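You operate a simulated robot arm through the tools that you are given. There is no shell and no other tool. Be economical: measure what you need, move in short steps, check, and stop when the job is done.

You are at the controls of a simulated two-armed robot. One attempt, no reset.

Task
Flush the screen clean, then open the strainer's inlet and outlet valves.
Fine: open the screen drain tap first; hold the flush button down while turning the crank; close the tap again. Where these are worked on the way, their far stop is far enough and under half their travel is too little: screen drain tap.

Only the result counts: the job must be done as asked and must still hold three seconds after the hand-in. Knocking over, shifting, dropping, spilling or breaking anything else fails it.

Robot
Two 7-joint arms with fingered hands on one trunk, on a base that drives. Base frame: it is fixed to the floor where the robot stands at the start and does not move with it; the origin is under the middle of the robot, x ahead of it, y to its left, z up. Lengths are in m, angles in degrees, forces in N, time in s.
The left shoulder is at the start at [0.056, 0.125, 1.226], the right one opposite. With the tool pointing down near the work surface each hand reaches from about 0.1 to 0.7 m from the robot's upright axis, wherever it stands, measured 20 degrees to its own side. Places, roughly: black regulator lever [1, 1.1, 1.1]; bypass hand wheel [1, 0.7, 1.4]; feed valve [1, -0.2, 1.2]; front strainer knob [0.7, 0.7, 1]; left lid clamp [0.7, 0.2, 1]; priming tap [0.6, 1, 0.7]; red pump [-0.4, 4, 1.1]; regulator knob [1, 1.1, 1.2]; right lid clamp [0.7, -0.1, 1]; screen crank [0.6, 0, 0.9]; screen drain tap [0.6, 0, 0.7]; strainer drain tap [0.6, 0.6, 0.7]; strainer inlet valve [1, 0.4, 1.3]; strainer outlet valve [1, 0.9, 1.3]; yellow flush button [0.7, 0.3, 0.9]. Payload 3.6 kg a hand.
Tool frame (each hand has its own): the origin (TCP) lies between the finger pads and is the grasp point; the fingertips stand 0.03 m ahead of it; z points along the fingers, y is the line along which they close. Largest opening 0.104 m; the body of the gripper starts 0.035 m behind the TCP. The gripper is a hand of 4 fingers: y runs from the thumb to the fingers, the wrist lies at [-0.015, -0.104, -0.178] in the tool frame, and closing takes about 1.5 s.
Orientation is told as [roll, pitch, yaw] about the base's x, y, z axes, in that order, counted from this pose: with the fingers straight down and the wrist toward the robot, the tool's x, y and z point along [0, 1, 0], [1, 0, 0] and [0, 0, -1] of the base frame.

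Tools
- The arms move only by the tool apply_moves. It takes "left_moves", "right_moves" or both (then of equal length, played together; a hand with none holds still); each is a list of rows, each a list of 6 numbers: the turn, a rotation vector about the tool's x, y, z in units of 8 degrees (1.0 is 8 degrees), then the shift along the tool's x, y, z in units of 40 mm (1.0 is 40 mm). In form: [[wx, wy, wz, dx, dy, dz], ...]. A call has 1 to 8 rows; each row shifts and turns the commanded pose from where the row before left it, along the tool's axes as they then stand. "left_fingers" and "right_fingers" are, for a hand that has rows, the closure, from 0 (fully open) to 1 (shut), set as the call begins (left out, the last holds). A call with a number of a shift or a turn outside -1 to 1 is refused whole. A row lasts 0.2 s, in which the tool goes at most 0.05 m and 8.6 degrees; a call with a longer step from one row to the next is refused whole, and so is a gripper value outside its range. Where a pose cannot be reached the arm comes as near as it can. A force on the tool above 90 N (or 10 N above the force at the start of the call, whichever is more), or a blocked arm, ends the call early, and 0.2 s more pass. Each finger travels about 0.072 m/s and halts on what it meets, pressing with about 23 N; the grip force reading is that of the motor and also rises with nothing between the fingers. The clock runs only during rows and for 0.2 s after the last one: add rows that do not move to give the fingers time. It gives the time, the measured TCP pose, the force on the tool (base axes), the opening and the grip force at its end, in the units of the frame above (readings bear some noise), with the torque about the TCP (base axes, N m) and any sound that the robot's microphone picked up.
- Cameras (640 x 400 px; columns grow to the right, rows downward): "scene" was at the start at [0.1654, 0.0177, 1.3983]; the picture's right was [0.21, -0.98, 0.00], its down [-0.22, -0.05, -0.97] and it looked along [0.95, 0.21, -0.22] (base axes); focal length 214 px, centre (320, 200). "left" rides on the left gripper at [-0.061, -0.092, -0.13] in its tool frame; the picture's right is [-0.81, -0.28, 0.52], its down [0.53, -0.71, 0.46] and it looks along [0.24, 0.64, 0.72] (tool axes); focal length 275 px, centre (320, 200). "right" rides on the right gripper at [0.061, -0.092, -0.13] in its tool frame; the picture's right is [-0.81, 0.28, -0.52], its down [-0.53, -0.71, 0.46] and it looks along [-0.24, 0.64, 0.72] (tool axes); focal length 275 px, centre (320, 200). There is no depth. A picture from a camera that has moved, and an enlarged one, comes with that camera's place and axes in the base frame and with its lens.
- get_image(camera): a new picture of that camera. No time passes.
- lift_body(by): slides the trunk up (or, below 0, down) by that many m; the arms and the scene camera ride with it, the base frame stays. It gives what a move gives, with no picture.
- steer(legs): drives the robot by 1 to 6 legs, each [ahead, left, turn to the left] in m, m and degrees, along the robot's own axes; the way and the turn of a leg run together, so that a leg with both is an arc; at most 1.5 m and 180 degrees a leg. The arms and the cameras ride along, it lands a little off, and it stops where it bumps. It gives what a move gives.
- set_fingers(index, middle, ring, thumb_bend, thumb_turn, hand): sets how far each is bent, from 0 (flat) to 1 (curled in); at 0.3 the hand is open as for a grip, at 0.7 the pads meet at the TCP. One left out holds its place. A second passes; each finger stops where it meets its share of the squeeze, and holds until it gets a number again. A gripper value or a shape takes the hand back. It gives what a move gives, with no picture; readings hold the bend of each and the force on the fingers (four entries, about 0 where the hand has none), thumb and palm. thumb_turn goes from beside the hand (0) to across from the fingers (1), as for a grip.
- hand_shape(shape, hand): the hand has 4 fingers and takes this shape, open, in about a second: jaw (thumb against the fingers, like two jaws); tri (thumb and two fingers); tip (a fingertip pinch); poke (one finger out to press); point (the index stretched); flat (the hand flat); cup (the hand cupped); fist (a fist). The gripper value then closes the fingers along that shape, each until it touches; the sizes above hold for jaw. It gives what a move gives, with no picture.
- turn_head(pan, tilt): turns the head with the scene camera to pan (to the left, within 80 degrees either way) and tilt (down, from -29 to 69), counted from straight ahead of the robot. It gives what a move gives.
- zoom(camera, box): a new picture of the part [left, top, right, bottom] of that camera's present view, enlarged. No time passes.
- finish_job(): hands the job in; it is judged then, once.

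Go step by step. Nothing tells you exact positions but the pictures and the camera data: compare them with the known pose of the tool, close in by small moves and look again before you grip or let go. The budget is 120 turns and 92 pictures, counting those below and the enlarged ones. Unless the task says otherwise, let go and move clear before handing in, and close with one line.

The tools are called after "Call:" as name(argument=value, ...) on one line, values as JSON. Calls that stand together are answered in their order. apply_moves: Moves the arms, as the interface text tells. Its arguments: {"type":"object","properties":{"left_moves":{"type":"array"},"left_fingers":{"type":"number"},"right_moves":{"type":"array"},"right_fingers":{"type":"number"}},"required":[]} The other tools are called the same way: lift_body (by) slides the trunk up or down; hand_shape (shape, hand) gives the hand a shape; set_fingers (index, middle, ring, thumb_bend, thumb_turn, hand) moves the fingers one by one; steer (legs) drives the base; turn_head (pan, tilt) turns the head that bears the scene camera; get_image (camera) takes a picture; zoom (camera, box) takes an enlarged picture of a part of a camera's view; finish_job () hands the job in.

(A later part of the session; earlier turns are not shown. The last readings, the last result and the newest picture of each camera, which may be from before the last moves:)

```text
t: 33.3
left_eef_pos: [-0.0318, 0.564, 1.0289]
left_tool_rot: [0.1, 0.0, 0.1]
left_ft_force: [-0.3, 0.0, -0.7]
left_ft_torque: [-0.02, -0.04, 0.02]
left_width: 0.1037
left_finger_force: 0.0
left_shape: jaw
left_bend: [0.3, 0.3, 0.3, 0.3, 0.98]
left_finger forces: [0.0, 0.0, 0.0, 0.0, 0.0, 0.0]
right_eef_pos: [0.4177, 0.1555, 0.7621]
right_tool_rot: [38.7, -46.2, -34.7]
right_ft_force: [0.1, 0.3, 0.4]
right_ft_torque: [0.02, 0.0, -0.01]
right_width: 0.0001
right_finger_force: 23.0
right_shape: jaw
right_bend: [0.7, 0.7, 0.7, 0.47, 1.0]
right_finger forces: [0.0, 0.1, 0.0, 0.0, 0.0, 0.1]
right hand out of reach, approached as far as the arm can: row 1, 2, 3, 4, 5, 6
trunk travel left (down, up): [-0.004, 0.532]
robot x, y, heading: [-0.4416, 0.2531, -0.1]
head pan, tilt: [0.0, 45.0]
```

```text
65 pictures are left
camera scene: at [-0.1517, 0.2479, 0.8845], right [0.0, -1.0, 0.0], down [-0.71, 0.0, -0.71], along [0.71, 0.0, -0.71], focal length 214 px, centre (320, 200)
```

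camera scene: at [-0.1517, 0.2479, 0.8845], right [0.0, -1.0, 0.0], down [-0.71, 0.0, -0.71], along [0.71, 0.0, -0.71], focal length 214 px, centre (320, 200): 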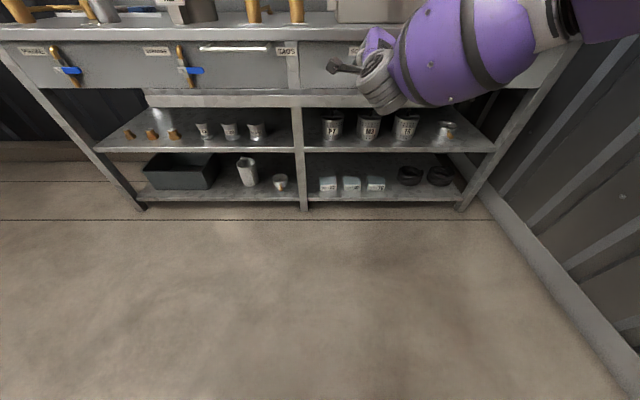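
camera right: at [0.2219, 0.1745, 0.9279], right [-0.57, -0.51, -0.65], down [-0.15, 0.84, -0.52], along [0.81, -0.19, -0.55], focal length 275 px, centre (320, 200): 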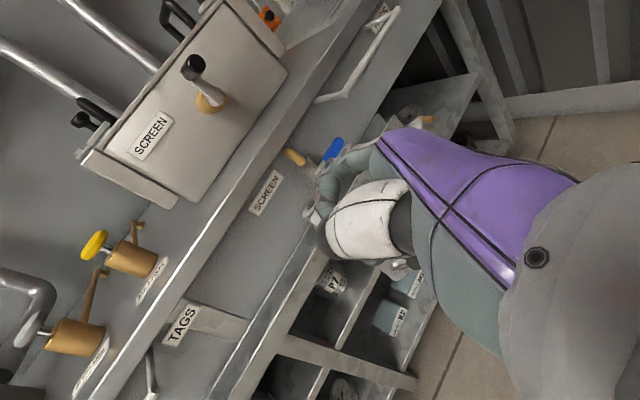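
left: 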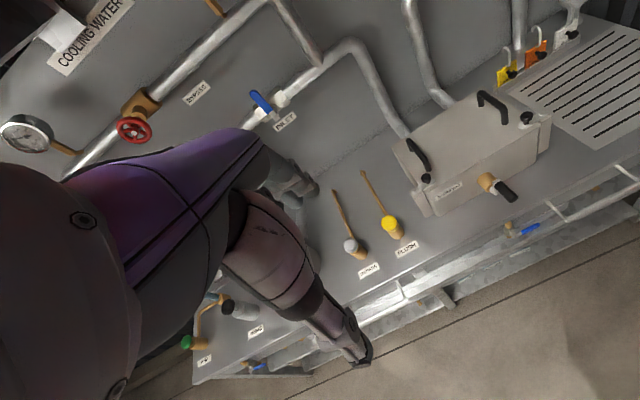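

Wrist limits block this posture. A pitch of about -30° with a high shoulder and a longer arm should be natural, and it still clears the bench lip. I'll raise the trunk and reset the hand to that orientation.

Call:
lift_body(by=0.33)

Call:
apply_moves(right_moves=[[0.6, -0.41, -0.506, 0, 0, 0], [0.6, -0.41, -0.506, 0, 0, 0], [0.6, -0.41, -0.506, 0, 0, 0], [0.6, -0.41, -0.506, 0, 0, 0], [0.6, -0.41, -0.506, 0, 0, 0], [0, 0, 0, 0, 0, 0]])

Call:
apply_moves(right_moves=[[0, 0, 0, -0.8, 0, 0], [0, 0, 0, -0.8, 0, 0], [0, 0, 0, -0.8, 0, 0], [0, 0, 0, -0.8, 0, 0], [0, 0, 0, -0.8, 0, 0], [0, 0, 0, -0.8, 0, 0], [0, 0, 0, 0, 0, 0]])

Call:
get_image(camera="scene")

```text
t: 36.5
left_eef_pos: [-0.0332, 0.564, 1.3589]
left_tool_rot: [0.2, 0.0, 0.1]
left_ft_force: [0.1, -0.7, 0.3]
left_ft_torque: [0.01, -0.01, 0.02]
left_width: 0.1041
left_finger_force: 0.0
left_shape: jaw
left_bend: [0.3, 0.3, 0.3, 0.3, 0.98]
left_finger forces: [0.0, 0.1, 0.1, 0.1, 0.0, 0.0]
right_eef_pos: [0.4156, 0.1564, 1.0905]
right_tool_rot: [39.3, -46.8, -34.2]
right_ft_force: [0.3, -0.2, 0.1]
right_ft_torque: [0.05, -0.02, 0.01]
right_width: 0.0
right_finger_force: 22.9
right_shape: jaw
right_bend: [0.7, 0.7, 0.7, 0.47, 1.0]
right_finger forces: [0.1, 0.1, 0.0, 0.0, 0.0, 0.1]
trunk travel left (down, up): [-0.334, 0.202]
robot x, y, heading: [-0.4406, 0.2527, 0.0]
head pan, tilt: [0.0, 45.0]
```

```text
t: 37.9
left_eef_pos: [-0.0324, 0.5633, 1.3587]
left_tool_rot: [0.1, 0.0, 0.0]
left_ft_force: [0.5, 0.2, -0.7]
left_ft_torque: [-0.02, 0.01, -0.01]
left_width: 0.1036
left_finger_force: 0.1
left_shape: jaw
left_bend: [0.3, 0.3, 0.3, 0.3, 0.98]
left_finger forces: [0.0, 0.1, 0.0, 0.0, 0.1, 0.1]
right_eef_pos: [0.4106, 0.1517, 1.0804]
right_tool_rot: [0.1, -30.3, 0.5]
right_ft_force: [1.1, 0.4, -1.4]
right_ft_torque: [0.02, 0.01, -0.03]
right_width: 0.0
right_finger_force: 23.1
right_shape: jaw
right_bend: [0.7, 0.7, 0.7, 0.47, 1.0]
right_finger forces: [0.0, 0.0, 0.1, 0.0, 0.1, 0.0]
right hand out of reach, approached as far as the arm can: row 5
trunk travel left (down, up): [-0.334, 0.202]
robot x, y, heading: [-0.4413, 0.251, -0.1]
head pan, tilt: [0.0, 45.0]
```

```text
t: 39.5
left_eef_pos: [-0.0312, 0.5642, 1.3591]
left_tool_rot: [0.0, 0.0, 0.0]
left_ft_force: [0.4, 0.8, 0.1]
left_ft_torque: [-0.03, 0.01, 0.04]
left_width: 0.1036
left_finger_force: 0.1
left_shape: jaw
left_bend: [0.3, 0.3, 0.3, 0.3, 0.98]
left_finger forces: [0.0, 0.0, 0.1, 0.0, 0.1, 0.1]
right_eef_pos: [0.4037, -0.0303, 1.0773]
right_tool_rot: [0.1, -30.4, 0.4]
right_ft_force: [-0.3, -0.2, 0.2]
right_ft_torque: [-0.02, -0.02, 0.01]
right_width: 0.0
right_finger_force: 23.1
right_shape: jaw
right_bend: [0.7, 0.7, 0.7, 0.47, 1.0]
right_finger forces: [0.0, 0.1, 0.1, 0.1, 0.1, 0.1]
right hand out of reach, approached as far as the arm can: row 6
trunk travel left (down, up): [-0.334, 0.202]
robot x, y, heading: [-0.4432, 0.2496, 0.3]
head pan, tilt: [0.0, 45.0]
```

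```text
64 pictures are left
camera scene: at [-0.2481, 0.2481, 1.221], right [0.0, -1.0, 0.0], down [-0.71, 0.0, -0.71], along [0.71, 0.0, -0.71], focal length 214 px, centre (320, 200)
```

scene: 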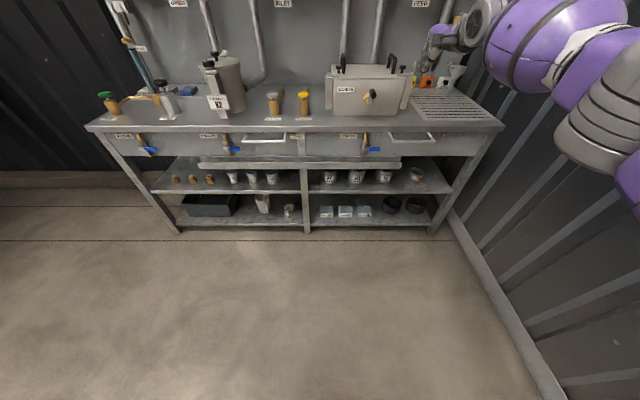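

The arm is free in this posture. I'll drop it with the trunk and a small arm move, then take a look.

Call:
apply_moves(right_moves=[[0, 0, 0, 0, -0.78, 0.51], [0, 0, 0, 0, -0.78, 0.51], [0, 0, 0, 0, -0.78, 0.51], [0, 0, 0, 0, 0, 0]])

Call:
lift_body(by=-0.22)

Call:
get_image(camera="right")

Call:
get_image(camera="scene")

```text
t: 40.5
left_eef_pos: [-0.0332, 0.5633, 1.3587]
left_tool_rot: [0.0, 0.0, 0.0]
left_ft_force: [0.4, -0.5, -0.1]
left_ft_torque: [0.0, -0.03, 0.0]
left_width: 0.1037
left_finger_force: 0.2
left_shape: jaw
left_bend: [0.3, 0.3, 0.3, 0.3, 0.98]
left_finger forces: [0.1, 0.1, 0.0, 0.1, 0.1, 0.0]
right_eef_pos: [0.3534, -0.0296, 0.9788]
right_tool_rot: [0.2, -30.4, 0.4]
right_ft_force: [-0.5, -1.3, 0.3]
right_ft_torque: [0.01, 0.0, -0.02]
right_width: 0.0
right_finger_force: 22.4
right_shape: jaw
right_bend: [0.7, 0.7, 0.7, 0.47, 1.0]
right_finger forces: [0.0, 0.0, 0.0, 0.1, 0.0, 0.0]
trunk travel left (down, up): [-0.334, 0.202]
robot x, y, heading: [-0.4419, 0.2501, 0.1]
head pan, tilt: [0.0, 45.0]
```

```text
t: 42.9
left_eef_pos: [-0.0328, 0.564, 1.1393]
left_tool_rot: [0.1, 0.0, 0.1]
left_ft_force: [0.2, -0.6, -0.1]
left_ft_torque: [0.01, -0.03, 0.0]
left_width: 0.1039
left_finger_force: 0.0
left_shape: jaw
left_bend: [0.3, 0.3, 0.3, 0.3, 0.98]
left_finger forces: [0.0, 0.0, 0.1, 0.0, 0.0, 0.1]
right_eef_pos: [0.353, -0.0307, 0.7593]
right_tool_rot: [0.1, -30.4, 0.5]
right_ft_force: [-0.1, 0.8, -0.2]
right_ft_torque: [0.04, -0.02, 0.01]
right_width: 0.0
right_finger_force: 23.1
right_shape: jaw
right_bend: [0.7, 0.7, 0.7, 0.47, 1.0]
right_finger forces: [0.0, 0.0, 0.0, 0.1, 0.0, 0.0]
trunk travel left (down, up): [-0.114, 0.422]
robot x, y, heading: [-0.4419, 0.2492, -0.1]
head pan, tilt: [0.0, 45.0]
```

```text
63 pictures are left
camera right: at [0.2076, 0.0294, 0.8249], right [-0.02, -0.81, 0.58], down [-0.38, -0.53, -0.76], along [0.93, -0.24, -0.3], focal length 275 px, centre (320, 200)
```

right: 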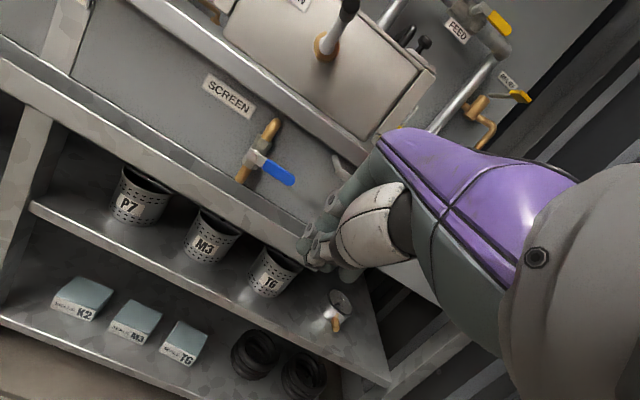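

```text
62 pictures are left
camera scene: at [-0.1819, 0.2479, 0.9871], right [0.0, -1.0, 0.0], down [-0.71, 0.0, -0.71], along [0.71, 0.0, -0.71], focal length 214 px, centre (320, 200)
```

scene: 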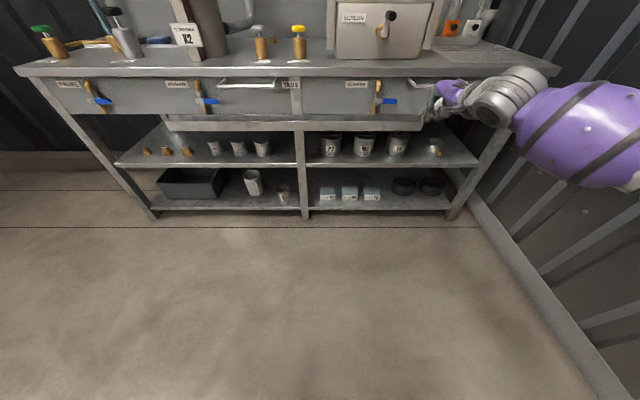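

The posture is good and I have a clear view. I'll single out the index finger so the pushing tip is narrow, then check where it sits.

Call:
set_fingers(hand="right", index=0.6, middle=1, ring=1, thumb_bend=1, thumb_turn=0.5)

Call:
zoom(camera="right", box=[220, 100, 460, 300])

Call:
zoom(camera="scene", box=[360, 50, 520, 150])

```text
t: 43.9
left_eef_pos: [-0.0328, 0.5624, 1.1393]
left_tool_rot: [0.1, 0.0, -0.1]
left_ft_force: [-0.4, -0.3, -0.6]
left_ft_torque: [-0.03, -0.02, -0.02]
left_width: 0.1035
left_finger_force: 0.0
left_shape: jaw
left_bend: [0.3, 0.3, 0.3, 0.3, 0.98]
left_finger forces: [0.0, 0.0, 0.1, 0.0, 0.2, 0.0]
right_eef_pos: [0.3545, -0.0313, 0.7597]
right_tool_rot: [0.2, -30.4, 0.4]
right_ft_force: [0.3, -0.2, -0.2]
right_ft_torque: [0.01, 0.0, 0.02]
right_width: 0.0389
right_finger_force: 0.1
right_shape: fingers
right_bend: [0.6, 1.0, 1.0, 1.0, 0.51]
right_finger forces: [0.0, 0.0, 0.0, 0.0, 0.0, 0.1]
trunk travel left (down, up): [-0.114, 0.422]
robot x, y, heading: [-0.4398, 0.251, -0.1]
head pan, tilt: [0.0, 45.0]
```

```text
2.00 times, centred on (340, 200) of right
camera zoom: at [0.208, 0.0296, 0.8244], right [-0.02, -0.81, 0.58], down [-0.38, -0.53, -0.75], along [0.92, -0.23, -0.3], focal length 551 px, centre (280, 200)
```

zoom: 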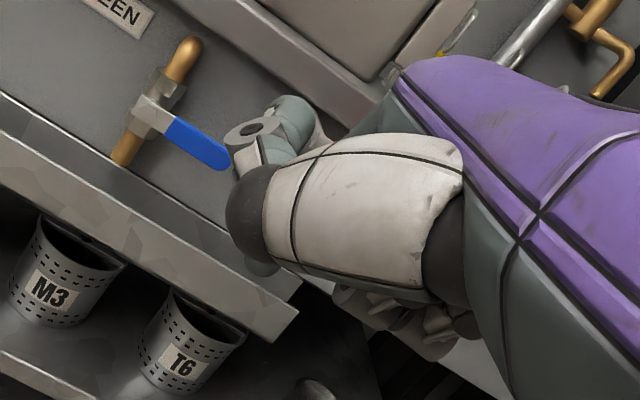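

```text
4.00 times, centred on (440, 100) of scene
camera zoom: at [-0.1816, 0.2479, 0.987], right [0.0, -1.0, 0.0], down [-0.71, 0.0, -0.71], along [0.71, 0.0, -0.71], focal length 858 px, centre (-160, 600)
```

zoom: 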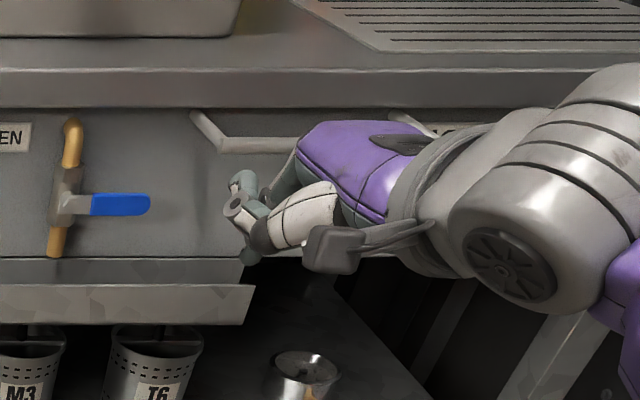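

Extending the index would put the rest of the hand over the drawer handle on the right. I'll use the ring finger instead, so the hand's bulk stays to the left of the lever.

Call:
set_fingers(hand="right", index=1, middle=1, ring=0.35, thumb_bend=1, thumb_turn=0.5)

Call:
zoom(camera="right", box=[220, 100, 460, 300])

Call:
zoom(camera="scene", box=[360, 50, 520, 150])

```text
t: 44.9
left_eef_pos: [-0.0321, 0.563, 1.1389]
left_tool_rot: [0.0, 0.0, 0.0]
left_ft_force: [-0.8, -0.1, 0.7]
left_ft_torque: [0.0, 0.01, 0.01]
left_width: 0.1036
left_finger_force: 0.0
left_shape: jaw
left_bend: [0.3, 0.3, 0.3, 0.3, 0.98]
left_finger forces: [0.0, 0.0, 0.0, 0.1, 0.0, 0.0]
right_eef_pos: [0.3536, -0.0306, 0.7587]
right_tool_rot: [0.2, -30.4, 0.3]
right_ft_force: [0.0, 0.4, 0.5]
right_ft_torque: [-0.01, -0.05, 0.03]
right_width: 0.0372
right_finger_force: 0.1
right_shape: fingers
right_bend: [1.0, 1.0, 0.35, 1.0, 0.51]
right_finger forces: [0.0, 0.0, 0.0, 0.0, 0.1, 0.0]
trunk travel left (down, up): [-0.114, 0.422]
robot x, y, heading: [-0.4403, 0.2501, 0.0]
head pan, tilt: [0.0, 45.0]
```

```text
2.00 times, centred on (340, 200) of right
camera zoom: at [0.208, 0.0296, 0.8244], right [-0.02, -0.81, 0.58], down [-0.38, -0.53, -0.75], along [0.92, -0.23, -0.3], focal length 551 px, centre (280, 200)
```

zoom: 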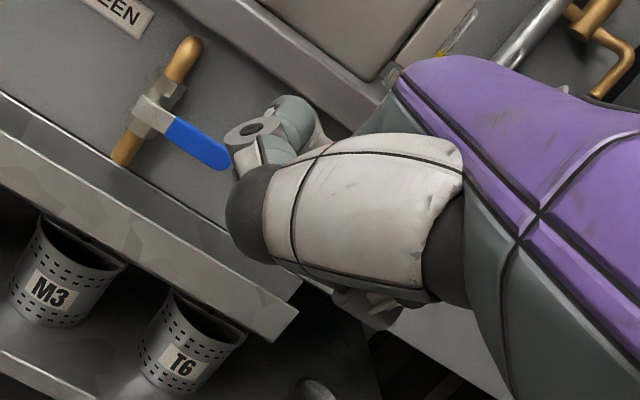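

```text
4.00 times, centred on (440, 100) of scene
camera zoom: at [-0.1816, 0.2479, 0.987], right [0.0, -1.0, 0.0], down [-0.71, 0.0, -0.71], along [0.71, 0.0, -0.71], focal length 858 px, centre (-160, 600)
```

zoom: 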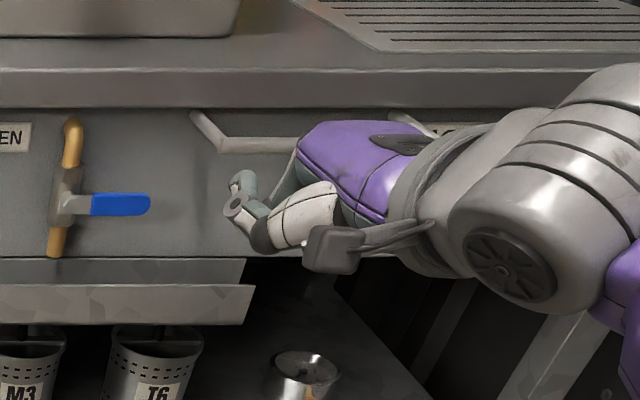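

The view doesn't settle which finger is which, so I'll try the point shape and look from the scene camera, which sees this hand from its left.

Call:
hand_shape(hand="right", shape="point")

Call:
zoom(camera="scene", box=[360, 50, 520, 150])

Call:
zoom(camera="right", box=[220, 100, 460, 300])

```text
t: 45.8
left_eef_pos: [-0.0319, 0.5638, 1.1388]
left_tool_rot: [0.1, 0.0, 0.0]
left_ft_force: [0.2, -0.4, 0.1]
left_ft_torque: [0.02, 0.04, -0.01]
left_width: 0.1038
left_finger_force: 0.1
left_shape: jaw
left_bend: [0.3, 0.3, 0.3, 0.3, 0.98]
left_finger forces: [0.1, 0.1, 0.0, 0.1, 0.0, 0.1]
right_eef_pos: [0.3532, -0.0305, 0.7581]
right_tool_rot: [0.2, -30.4, 0.4]
right_ft_force: [0.0, -0.5, 1.2]
right_ft_torque: [0.01, -0.03, 0.01]
right_width: 0.096
right_finger_force: 0.0
right_shape: point
right_bend: [0.2, 1.0, 1.0, 0.99, 0.87]
right_finger forces: [0.1, 0.0, 0.1, 0.0, 0.0, 0.1]
trunk travel left (down, up): [-0.114, 0.422]
robot x, y, heading: [-0.4429, 0.246, 0.1]
head pan, tilt: [0.0, 45.0]
```

```text
4.00 times, centred on (440, 100) of scene
camera zoom: at [-0.1816, 0.2479, 0.987], right [0.0, -1.0, 0.0], down [-0.71, 0.0, -0.71], along [0.71, 0.0, -0.71], focal length 858 px, centre (-160, 600)
```

zoom: 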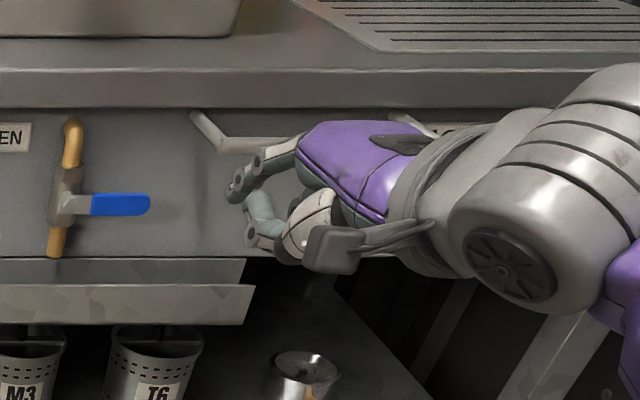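

```text
2.00 times, centred on (340, 200) of right
camera zoom: at [0.208, 0.0296, 0.8244], right [-0.02, -0.81, 0.58], down [-0.38, -0.53, -0.75], along [0.92, -0.23, -0.3], focal length 551 px, centre (280, 200)
```

zoom: 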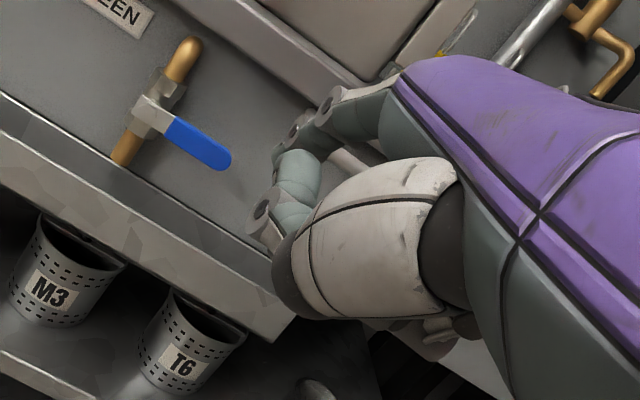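

I'll go back to the closed jaw, whose geometry I know, and try more pitch (-60°). That puts the fingertips ahead of the knuckles and clear of the drawer handle.

Call:
hand_shape(hand="right", shape="jaw")

Call:
apply_moves(right_moves=[[-1, 0, 0, 0, 0, 0], [-1, 0, 0, 0, 0, 0], [-1, 0, 0, 0, 0, 0], [-0.7, 0, 0, 0, 0, 0], [0, 0, 0, 0, 0, 0], [0, 0, 0, 0, 0, 0]], right_fingers=1)

Call:
zoom(camera="scene", box=[360, 50, 520, 150])

```text
t: 46.7
left_eef_pos: [-0.0314, 0.5637, 1.139]
left_tool_rot: [0.1, 0.0, 0.0]
left_ft_force: [0.5, -0.6, -0.2]
left_ft_torque: [-0.05, -0.01, 0.04]
left_width: 0.1036
left_finger_force: 0.0
left_shape: jaw
left_bend: [0.3, 0.3, 0.3, 0.3, 0.98]
left_finger forces: [0.1, 0.0, 0.0, 0.0, 0.0, 0.0]
right_eef_pos: [0.3541, -0.03, 0.7575]
right_tool_rot: [0.2, -30.4, 0.4]
right_ft_force: [-0.8, 0.1, -1.1]
right_ft_torque: [0.02, -0.01, 0.01]
right_width: 0.1038
right_finger_force: 0.0
right_shape: jaw
right_bend: [0.3, 0.3, 0.3, 0.3, 0.97]
right_finger forces: [0.0, 0.0, 0.1, 0.0, 0.0, 0.1]
trunk travel left (down, up): [-0.114, 0.422]
robot x, y, heading: [-0.4369, 0.2536, -0.1]
head pan, tilt: [0.0, 45.0]
```

```text
t: 48.1
left_eef_pos: [-0.0323, 0.5628, 1.1388]
left_tool_rot: [0.0, 0.0, 0.0]
left_ft_force: [0.0, 0.5, -0.9]
left_ft_torque: [0.03, -0.01, 0.03]
left_width: 0.1033
left_finger_force: 0.2
left_shape: jaw
left_bend: [0.3, 0.3, 0.3, 0.3, 0.98]
left_finger forces: [0.1, 0.0, 0.0, 0.0, 0.1, 0.0]
right_eef_pos: [0.3525, -0.0324, 0.7586]
right_tool_rot: [0.4, -60.0, 0.7]
right_ft_force: [0.4, 0.8, 1.3]
right_ft_torque: [0.01, -0.01, -0.02]
right_width: 0.0
right_finger_force: 23.5
right_shape: jaw
right_bend: [0.7, 0.7, 0.7, 0.47, 1.0]
right_finger forces: [0.0, 0.0, 0.0, 0.0, 0.1, 0.0]
right hand out of reach, approached as far as the arm can: row 2
trunk travel left (down, up): [-0.114, 0.422]
robot x, y, heading: [-0.438, 0.2492, 0.2]
head pan, tilt: [0.0, 45.0]
```

```text
4.00 times, centred on (440, 100) of scene
camera zoom: at [-0.1816, 0.2479, 0.987], right [0.0, -1.0, 0.0], down [-0.71, 0.0, -0.71], along [0.71, 0.0, -0.71], focal length 858 px, centre (-160, 600)
```

zoom: 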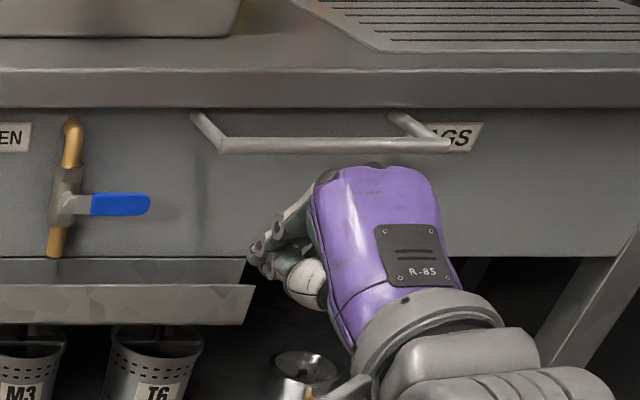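

The -60° pitch is reached with clean clearance. I'll drive forward so the fingertips come in just above the lever, and check.

Call:
steer(legs=[[0.17, 0.03, 0]])

Call:
zoom(camera="scene", box=[320, 0, 480, 100])

Call:
zoom(camera="right", box=[200, 60, 440, 260])

```text
t: 49.5
left_eef_pos: [0.1377, 0.5929, 1.1383]
left_tool_rot: [0.1, -0.1, 0.0]
left_ft_force: [0.1, -0.2, 0.4]
left_ft_torque: [0.0, -0.04, 0.01]
left_width: 0.1037
left_finger_force: 0.1
left_shape: jaw
left_bend: [0.3, 0.3, 0.3, 0.3, 0.98]
left_finger forces: [0.0, 0.0, 0.0, 0.0, 0.0, 0.1]
right_eef_pos: [0.5244, -0.0023, 0.7582]
right_tool_rot: [0.5, -59.9, 0.6]
right_ft_force: [0.6, -0.3, 0.1]
right_ft_torque: [0.0, 0.02, 0.01]
right_width: 0.0002
right_finger_force: 22.6
right_shape: jaw
right_bend: [0.7, 0.7, 0.7, 0.47, 1.0]
right_finger forces: [0.0, 0.0, 0.0, 0.0, 0.0, 0.0]
trunk travel left (down, up): [-0.114, 0.422]
robot x, y, heading: [-0.2705, 0.2765, 0.0]
head pan, tilt: [0.0, 45.0]
```

```text
4.00 times, centred on (400, 50) of scene
camera zoom: at [-0.0122, 0.2778, 0.9869], right [0.0, -1.0, 0.0], down [-0.71, 0.0, -0.71], along [0.71, 0.0, -0.71], focal length 858 px, centre (0, 800)
```

zoom: 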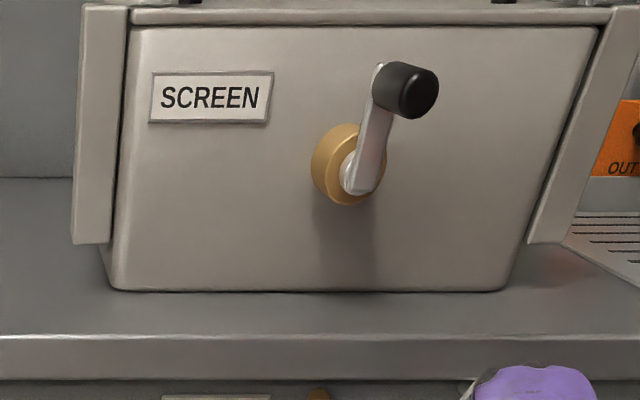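

```text
2.00 times, centred on (320, 160) of right
camera zoom: at [0.3629, 0.0566, 0.7441], right [-0.29, -0.82, 0.49], down [0.05, -0.53, -0.85], along [0.95, -0.23, 0.19], focal length 551 px, centre (320, 280)
```

zoom: 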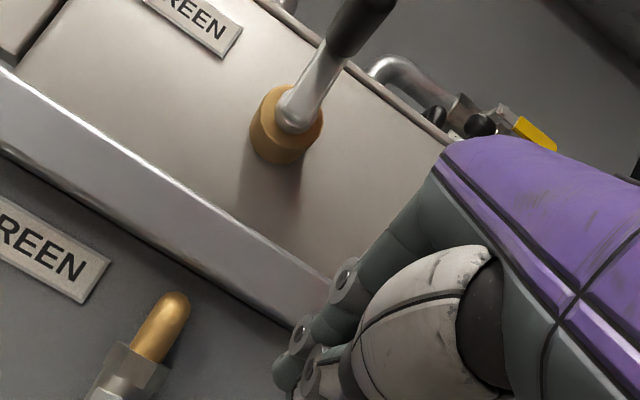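

Call:
zoom(camera="scene", box=[340, 80, 500, 180])

Call:
zoom(camera="right", box=[180, 180, 420, 380])

```text
4.00 times, centred on (420, 130) of scene
camera zoom: at [-0.0122, 0.2778, 0.9869], right [0.0, -1.0, 0.0], down [-0.71, 0.0, -0.71], along [0.71, 0.0, -0.71], focal length 858 px, centre (-80, 480)
```

zoom: 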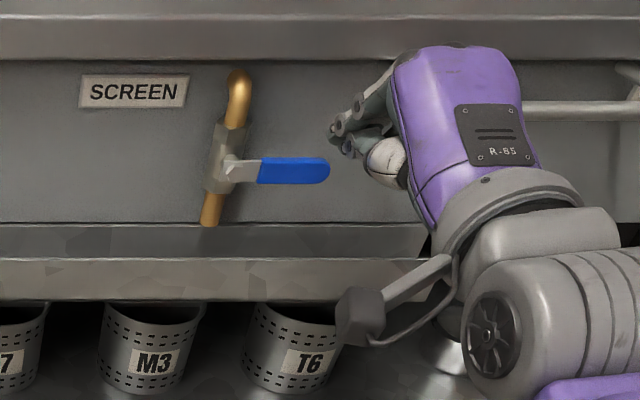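

```text
2.00 times, centred on (300, 280) of right
camera zoom: at [0.3629, 0.0566, 0.7441], right [-0.29, -0.82, 0.49], down [0.05, -0.53, -0.85], along [0.95, -0.23, 0.19], focal length 551 px, centre (360, 40)
```

zoom: 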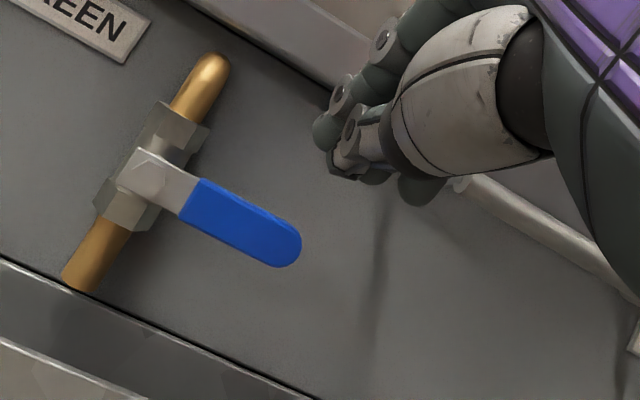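

The fingertips are just in front of and above the lever. I'll move 45 mm forward over it and look again.

Call:
apply_moves(right_moves=[[0, 0, 0, -0.1, 0.28, 0.49], [0, 0, 0, -0.1, 0.28, 0.49], [0, 0, 0, 0, 0, 0]])

Call:
zoom(camera="scene", box=[340, 60, 500, 160])

Call:
zoom(camera="right", box=[180, 180, 420, 380])

```text
t: 50.3
left_eef_pos: [0.137, 0.5923, 1.138]
left_tool_rot: [0.0, 0.0, 0.0]
left_ft_force: [0.3, -0.6, -0.8]
left_ft_torque: [-0.02, -0.05, 0.01]
left_width: 0.1039
left_finger_force: 0.0
left_shape: jaw
left_bend: [0.3, 0.3, 0.3, 0.3, 0.98]
left_finger forces: [0.0, 0.0, 0.0, 0.0, 0.1, 0.0]
right_eef_pos: [0.5678, -0.0087, 0.7573]
right_tool_rot: [0.5, -59.9, 0.7]
right_ft_force: [-0.4, 0.4, 0.1]
right_ft_torque: [0.04, -0.02, -0.01]
right_width: 0.0
right_finger_force: 22.6
right_shape: jaw
right_bend: [0.7, 0.7, 0.7, 0.47, 1.0]
right_finger forces: [0.0, 0.0, 0.0, 0.1, 0.0, 0.1]
trunk travel left (down, up): [-0.114, 0.422]
robot x, y, heading: [-0.2712, 0.2826, 0.1]
head pan, tilt: [0.0, 45.0]
```

```text
4.00 times, centred on (420, 110) of scene
camera zoom: at [-0.0126, 0.2777, 0.987], right [0.0, -1.0, 0.0], down [-0.71, 0.0, -0.71], along [0.71, 0.0, -0.71], focal length 858 px, centre (-80, 560)
```

zoom: 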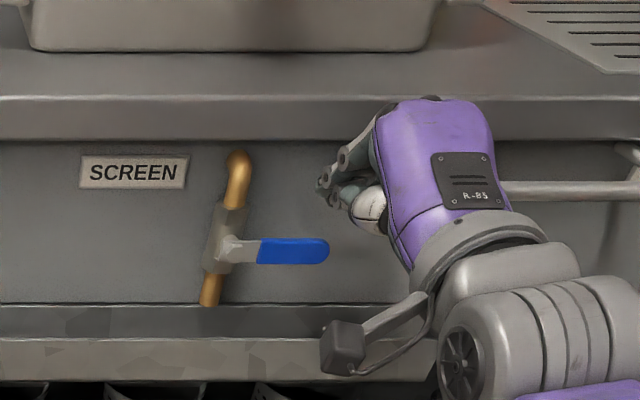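

```text
2.00 times, centred on (300, 280) of right
camera zoom: at [0.408, 0.0496, 0.7441], right [-0.29, -0.82, 0.49], down [0.05, -0.53, -0.85], along [0.95, -0.23, 0.19], focal length 551 px, centre (360, 40)
```

zoom: 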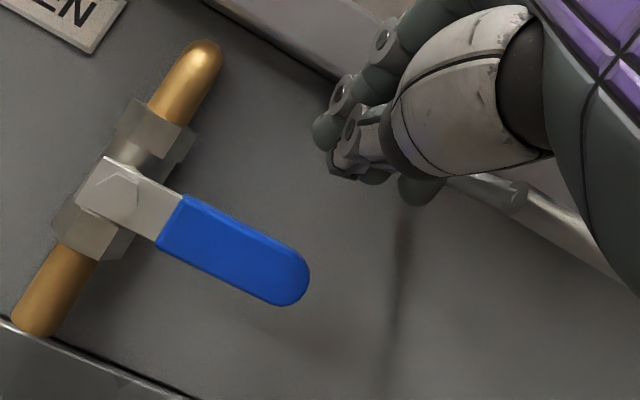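

The fingertips sit about 25 mm above the lever near its outer end, clear of everything else. I'll push down in steps.

Call:
apply_moves(right_moves=[[0, 0, 0, 0, -0.433, 0.25], [0, 0, 0, 0, -0.433, 0.25], [0, 0, 0, 0, -0.433, 0.25], [0, 0, 0, 0, 0, 0]])

Call:
zoom(camera="scene", box=[340, 60, 500, 160])

```text
t: 51.3
left_eef_pos: [0.1309, 0.5948, 1.1405]
left_tool_rot: [0.0, -0.3, -0.1]
left_ft_force: [0.4, 0.0, 0.0]
left_ft_torque: [0.01, -0.03, -0.01]
left_width: 0.1039
left_finger_force: 0.1
left_shape: jaw
left_bend: [0.3, 0.3, 0.3, 0.3, 0.98]
left_finger forces: [0.1, 0.1, 0.0, 0.0, 0.0, 0.0]
right_eef_pos: [0.5653, -0.008, 0.717]
right_tool_rot: [0.4, -61.9, 0.9]
right_ft_force: [-19.5, -0.8, 38.3]
right_ft_torque: [-0.24, -1.06, -0.09]
right_width: 0.0
right_finger_force: 22.7
right_shape: jaw
right_bend: [0.7, 0.7, 0.7, 0.49, 1.0]
right_finger forces: [23.3, 32.8, 0.0, 0.1, 0.0, 0.1]
trunk travel left (down, up): [-0.114, 0.422]
robot x, y, heading: [-0.276, 0.2825, 0.1]
head pan, tilt: [0.0, 45.0]
```

```text
4.00 times, centred on (420, 110) of scene
camera zoom: at [-0.0178, 0.2785, 0.9887], right [0.0, -1.0, 0.0], down [-0.7, 0.0, -0.71], along [0.71, 0.0, -0.7], focal length 858 px, centre (-80, 560)
```

zoom: 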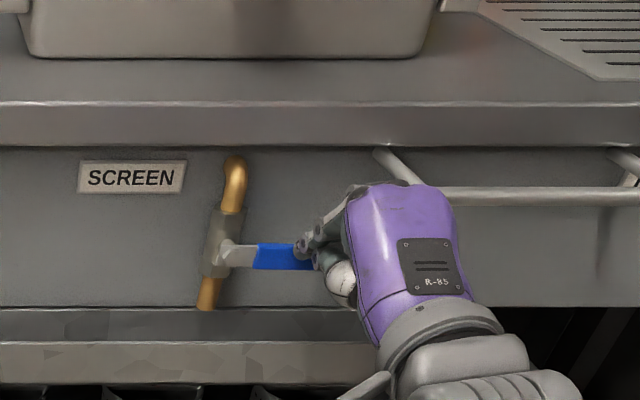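

The lever resists at about 38 N without turning, so down is its closed stop and it must open upward. I'll lift off, half-open the jaw, and put the thumb under the lever.

Call:
apply_moves(right_moves=[[0, 0, 0, 0, 0.433, -0.25], [0, 0, 0, 0, 0.433, -0.25], [0, 0, 0, 0, 0.433, -0.25], [0, 0, 0, 0, -0.465, -0.38], [0, 0, 0, 0, -0.465, -0.38]])

Call:
apply_moves(right_moves=[[0, 0, 0, 0, 0, 0], [0, 0, 0, 0, 0, 0], [0, 0, 0, 0, 0, 0], [0, 0, 0, 0, 0, 0], [0, 0, 0, 0, 0, 0]], right_fingers=0.5)

Call:
get_image(camera="right")

Call:
zoom(camera="scene", box=[340, 60, 500, 160])

```text
t: 52.5
left_eef_pos: [0.1366, 0.5935, 1.1402]
left_tool_rot: [0.0, 0.0, 0.0]
left_ft_force: [0.4, -0.3, 0.7]
left_ft_torque: [0.03, 0.01, -0.01]
left_width: 0.1036
left_finger_force: 0.0
left_shape: jaw
left_bend: [0.3, 0.3, 0.3, 0.3, 0.98]
left_finger forces: [0.0, 0.0, 0.0, 0.1, 0.0, 0.1]
right_eef_pos: [0.5227, -0.0105, 0.7421]
right_tool_rot: [0.5, -59.8, 0.6]
right_ft_force: [0.2, -0.6, -0.9]
right_ft_torque: [0.0, 0.01, -0.04]
right_width: 0.0002
right_finger_force: 23.1
right_shape: jaw
right_bend: [0.7, 0.7, 0.7, 0.49, 1.0]
right_finger forces: [0.0, 0.0, 0.0, 0.0, 0.0, 0.0]
trunk travel left (down, up): [-0.114, 0.422]
robot x, y, heading: [-0.2737, 0.2792, -0.1]
head pan, tilt: [0.0, 45.0]
```

```text
t: 53.7
left_eef_pos: [0.1373, 0.594, 1.1398]
left_tool_rot: [0.2, 0.0, 0.0]
left_ft_force: [0.4, -0.2, 0.1]
left_ft_torque: [-0.03, -0.02, 0.02]
left_width: 0.1038
left_finger_force: 0.1
left_shape: jaw
left_bend: [0.3, 0.3, 0.3, 0.3, 0.98]
left_finger forces: [0.0, 0.0, 0.0, 0.1, 0.0, 0.1]
right_eef_pos: [0.5224, -0.0087, 0.7423]
right_tool_rot: [0.5, -59.9, 0.7]
right_ft_force: [0.0, 0.7, -0.1]
right_ft_torque: [-0.02, 0.01, 0.03]
right_width: 0.0519
right_finger_force: 0.2
right_shape: jaw
right_bend: [0.74, 0.45, 0.41, 0.69, 1.0]
right_finger forces: [0.0, 0.1, 0.0, 0.0, 0.0, 0.0]
trunk travel left (down, up): [-0.114, 0.422]
robot x, y, heading: [-0.2703, 0.2781, 0.0]
head pan, tilt: [0.0, 45.0]
```

```text
47 pictures are left
camera right: at [0.3628, 0.0487, 0.7276], right [-0.29, -0.82, 0.49], down [0.05, -0.53, -0.85], along [0.95, -0.23, 0.19], focal length 275 px, centre (320, 200)
```

right: 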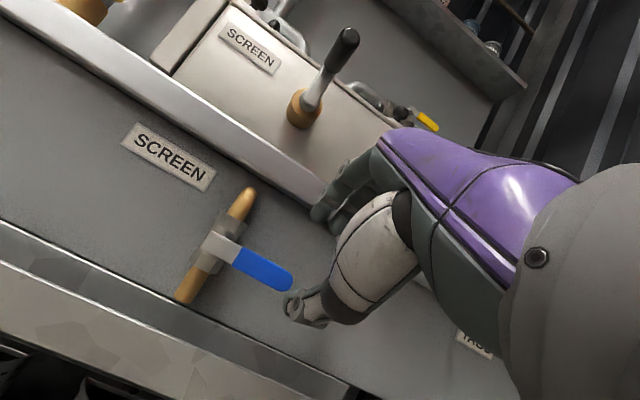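

```text
4.00 times, centred on (420, 110) of scene
camera zoom: at [-0.0126, 0.2777, 0.987], right [0.0, -1.0, 0.0], down [-0.71, 0.0, -0.71], along [0.71, 0.0, -0.71], focal length 858 px, centre (-80, 560)
```

zoom: 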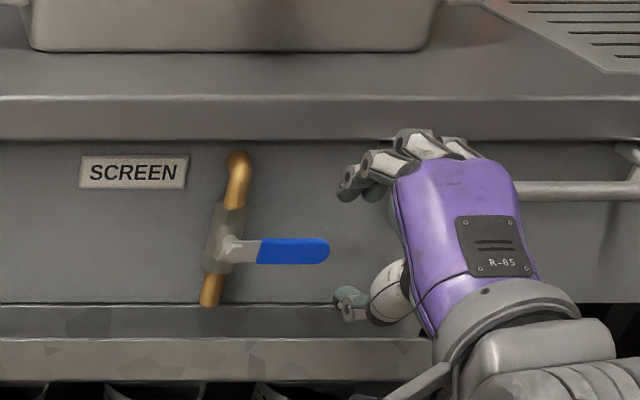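

The thumb tip is near (0.55, -0.02, 0.69) with the fingers above. I'll move slightly left and down, then forward, so the thumb goes under the lever.

Call:
apply_moves(right_moves=[[0, 0, 0, 0.5, -0.37, 0.21], [0, 0, 0, 0, 0.23, 0.39], [0, 0, 0, 0, 0.23, 0.39], [0, 0, 0, 0, 0, 0]])

Call:
get_image(camera="right")

Call:
zoom(camera="scene", box=[340, 60, 500, 160])

```text
t: 54.7
left_eef_pos: [0.1362, 0.5933, 1.1384]
left_tool_rot: [0.0, 0.0, -0.1]
left_ft_force: [-0.4, -0.3, 0.0]
left_ft_torque: [0.0, 0.02, -0.03]
left_width: 0.1038
left_finger_force: 0.0
left_shape: jaw
left_bend: [0.3, 0.3, 0.3, 0.3, 0.98]
left_finger forces: [0.1, 0.0, 0.0, 0.0, 0.0, 0.0]
right_eef_pos: [0.5596, 0.003, 0.7271]
right_tool_rot: [0.5, -59.9, 0.6]
right_ft_force: [0.4, 0.1, -1.0]
right_ft_torque: [0.02, 0.02, 0.01]
right_width: 0.0518
right_finger_force: 0.1
right_shape: jaw
right_bend: [0.74, 0.45, 0.41, 0.69, 1.0]
right_finger forces: [0.0, 0.0, 0.0, 0.0, 0.0, 0.0]
right hand out of reach, approached as far as the arm can: row 1
trunk travel left (down, up): [-0.114, 0.422]
robot x, y, heading: [-0.2728, 0.2806, 0.3]
head pan, tilt: [0.0, 45.0]
```

```text
45 pictures are left
camera right: at [0.4003, 0.0603, 0.7122], right [-0.29, -0.82, 0.49], down [0.05, -0.53, -0.85], along [0.95, -0.22, 0.19], focal length 275 px, centre (320, 200)
```

right: 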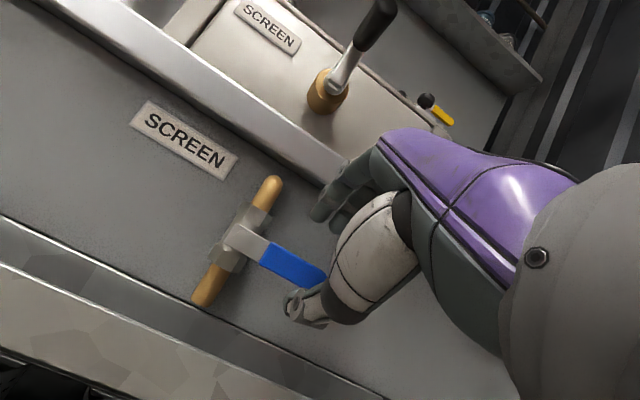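

```text
4.00 times, centred on (420, 110) of scene
camera zoom: at [-0.0126, 0.2777, 0.987], right [0.0, -1.0, 0.0], down [-0.71, 0.0, -0.71], along [0.71, 0.0, -0.71], focal length 858 px, centre (-80, 560)
```

zoom: 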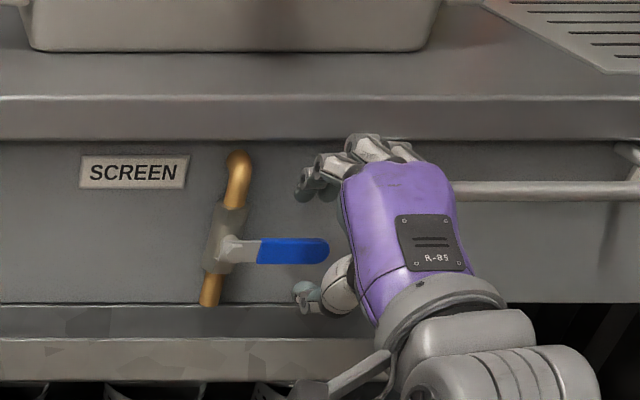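

The thumb now sits under the lever. I'll nudge forward a little and lift in small steps, watching the force.

Call:
apply_moves(right_moves=[[0, 0, 0, 0, 0.125, 0.217], [0, 0, 0, 0, 0.433, -0.25], [0, 0, 0, 0.1, 0.433, -0.25], [0, 0, 0, 0, 0, 0]])

Call:
zoom(camera="scene", box=[340, 60, 500, 160])

```text
t: 55.7
left_eef_pos: [0.1369, 0.5935, 1.1389]
left_tool_rot: [0.1, 0.0, 0.0]
left_ft_force: [-0.3, 0.8, -0.2]
left_ft_torque: [-0.04, -0.03, -0.02]
left_width: 0.1038
left_finger_force: 0.0
left_shape: jaw
left_bend: [0.3, 0.3, 0.3, 0.3, 0.98]
left_finger forces: [0.0, 0.0, 0.0, 0.1, 0.0, 0.1]
right_eef_pos: [0.5705, 0.0057, 0.7669]
right_tool_rot: [0.5, -59.9, 0.7]
right_ft_force: [0.1, 0.0, 0.0]
right_ft_torque: [0.02, -0.02, 0.01]
right_width: 0.052
right_finger_force: 0.0
right_shape: jaw
right_bend: [0.74, 0.45, 0.41, 0.69, 1.0]
right_finger forces: [0.1, 0.0, 0.1, 0.0, 0.0, 0.0]
trunk travel left (down, up): [-0.114, 0.422]
robot x, y, heading: [-0.2743, 0.2832, 0.1]
head pan, tilt: [0.0, 45.0]
```

```text
4.00 times, centred on (420, 110) of scene
camera zoom: at [-0.0126, 0.2777, 0.987], right [0.0, -1.0, 0.0], down [-0.71, 0.0, -0.71], along [0.71, 0.0, -0.71], focal length 858 px, centre (-80, 560)
```

zoom: 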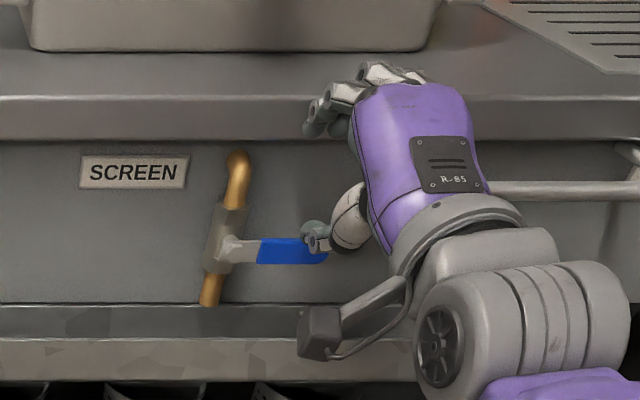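

The thumb passed in front of the lever, so it isn't reaching far enough. I'll back out, level the hand more (-75°), and go in deeper.

Call:
apply_moves(right_moves=[[0, 0, 0, 0, -0.845, -0.09], [0, 0, 0, 0, -0.845, -0.09], [-0.94, 0, 0, 0, 0, 0], [-0.94, 0, 0, 0, 0, 0], [0, 0, 0, 0, 0, 0]])

Call:
zoom(camera="scene", box=[340, 60, 500, 160])

```text
t: 56.9
left_eef_pos: [0.1367, 0.5937, 1.1394]
left_tool_rot: [0.1, 0.0, 0.0]
left_ft_force: [0.4, 0.6, 0.2]
left_ft_torque: [-0.01, 0.02, 0.02]
left_width: 0.1041
left_finger_force: 0.0
left_shape: jaw
left_bend: [0.3, 0.3, 0.3, 0.3, 0.98]
left_finger forces: [0.0, 0.1, 0.1, 0.0, 0.0, 0.0]
right_eef_pos: [0.5333, -0.012, 0.711]
right_tool_rot: [1.5, -75.0, 0.2]
right_ft_force: [1.0, -0.5, 0.1]
right_ft_torque: [0.01, 0.01, 0.02]
right_width: 0.0522
right_finger_force: 0.1
right_shape: jaw
right_bend: [0.74, 0.45, 0.41, 0.69, 1.0]
right_finger forces: [0.1, 0.0, 0.0, 0.0, 0.1, 0.0]
right hand out of reach, approached as far as the arm can: row 2, 3, 4
trunk travel left (down, up): [-0.114, 0.422]
robot x, y, heading: [-0.2737, 0.2807, 0.2]
head pan, tilt: [0.0, 45.0]
```

```text
4.00 times, centred on (420, 110) of scene
camera zoom: at [-0.0126, 0.2777, 0.987], right [0.0, -1.0, 0.0], down [-0.71, 0.0, -0.71], along [0.71, 0.0, -0.71], focal length 858 px, centre (-80, 560)
```

zoom: 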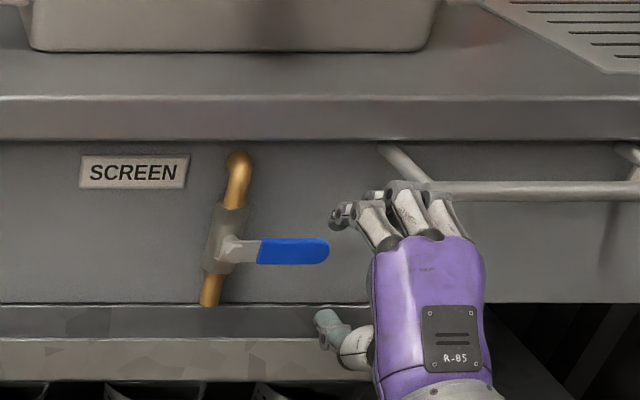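

At -75° the pose is good. I'll use the base for the small forward and left approach.

Call:
steer(legs=[[0.05, 0.018, 0]])

Call:
zoom(camera="scene", box=[340, 60, 500, 160])

Call:
zoom(camera="right", box=[180, 180, 420, 380])

```text
t: 57.9
left_eef_pos: [0.1881, 0.6128, 1.1383]
left_tool_rot: [0.0, 0.0, -0.1]
left_ft_force: [0.5, -0.2, 0.9]
left_ft_torque: [0.02, 0.0, -0.02]
left_width: 0.1035
left_finger_force: 0.0
left_shape: jaw
left_bend: [0.3, 0.3, 0.3, 0.3, 0.98]
left_finger forces: [0.0, 0.0, 0.1, 0.1, 0.0, 0.1]
right_eef_pos: [0.5853, 0.0049, 0.7111]
right_tool_rot: [1.4, -74.9, 0.3]
right_ft_force: [0.5, 0.2, -0.1]
right_ft_torque: [0.01, 0.0, 0.01]
right_width: 0.0519
right_finger_force: 0.0
right_shape: jaw
right_bend: [0.74, 0.45, 0.41, 0.69, 1.0]
right_finger forces: [0.1, 0.0, 0.1, 0.0, 0.1, 0.0]
trunk travel left (down, up): [-0.114, 0.422]
robot x, y, heading: [-0.2204, 0.2996, -0.2]
head pan, tilt: [0.0, 45.0]
```

```text
4.00 times, centred on (420, 110) of scene
camera zoom: at [0.0377, 0.2961, 0.9868], right [0.0, -1.0, 0.0], down [-0.71, 0.0, -0.71], along [0.71, 0.0, -0.71], focal length 858 px, centre (-80, 560)
```

zoom: 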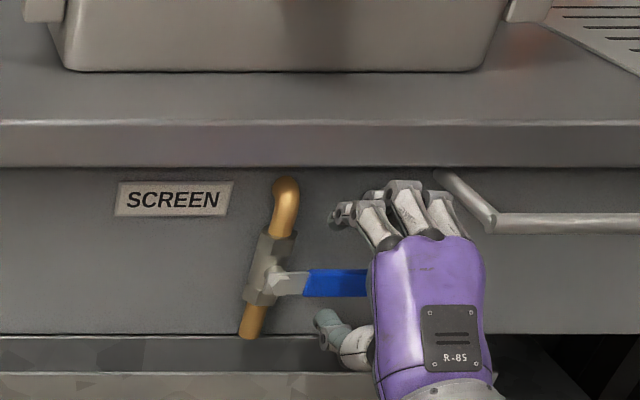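

```text
2.00 times, centred on (300, 280) of right
camera zoom: at [0.4325, 0.0633, 0.6561], right [-0.4, -0.83, 0.4], down [0.27, -0.52, -0.81], along [0.87, -0.22, 0.43], focal length 551 px, centre (360, 40)
```

zoom: 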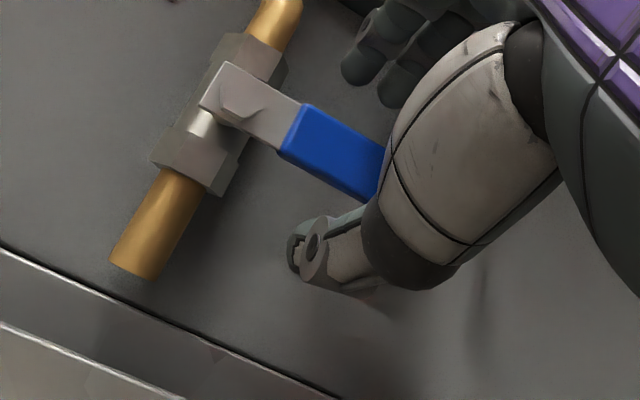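

The lever now lies between the thumb below and the fingers above. I'll lift.

Call:
apply_moves(right_moves=[[0, 0, 0, 0, 0.483, -0.13], [0, 0, 0, 0, 0.483, -0.13], [0, 0, 0, 0, 0.483, -0.13], [0, 0, 0, 0, 0, 0]])

Call:
zoom(camera="scene", box=[340, 60, 500, 160])

```text
t: 58.9
left_eef_pos: [0.1845, 0.6106, 1.1392]
left_tool_rot: [0.1, -0.1, 0.0]
left_ft_force: [-0.2, -0.4, 0.2]
left_ft_torque: [0.04, -0.03, 0.0]
left_width: 0.1037
left_finger_force: 0.1
left_shape: jaw
left_bend: [0.3, 0.3, 0.3, 0.3, 0.98]
left_finger forces: [0.1, 0.0, 0.0, 0.0, 0.1, 0.0]
right_eef_pos: [0.5824, 0.0058, 0.7746]
right_tool_rot: [1.6, -75.3, 0.2]
right_ft_force: [-18.8, -2.4, -1.6]
right_ft_torque: [0.03, -0.32, -0.07]
right_width: 0.0497
right_finger_force: 0.1
right_shape: jaw
right_bend: [0.75, 0.47, 0.42, 0.68, 1.0]
right_finger forces: [11.3, 5.7, 2.0, 0.0, 0.5, 0.0]
trunk travel left (down, up): [-0.114, 0.422]
robot x, y, heading: [-0.2241, 0.2994, -0.1]
head pan, tilt: [0.0, 45.0]
```

```text
4.00 times, centred on (420, 110) of scene
camera zoom: at [0.0356, 0.2956, 0.9875], right [0.0, -1.0, 0.0], down [-0.71, 0.0, -0.71], along [0.71, 0.0, -0.71], focal length 858 px, centre (-80, 560)
```

zoom: 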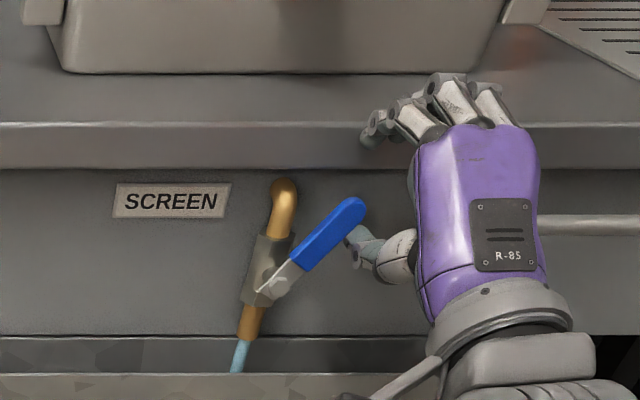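

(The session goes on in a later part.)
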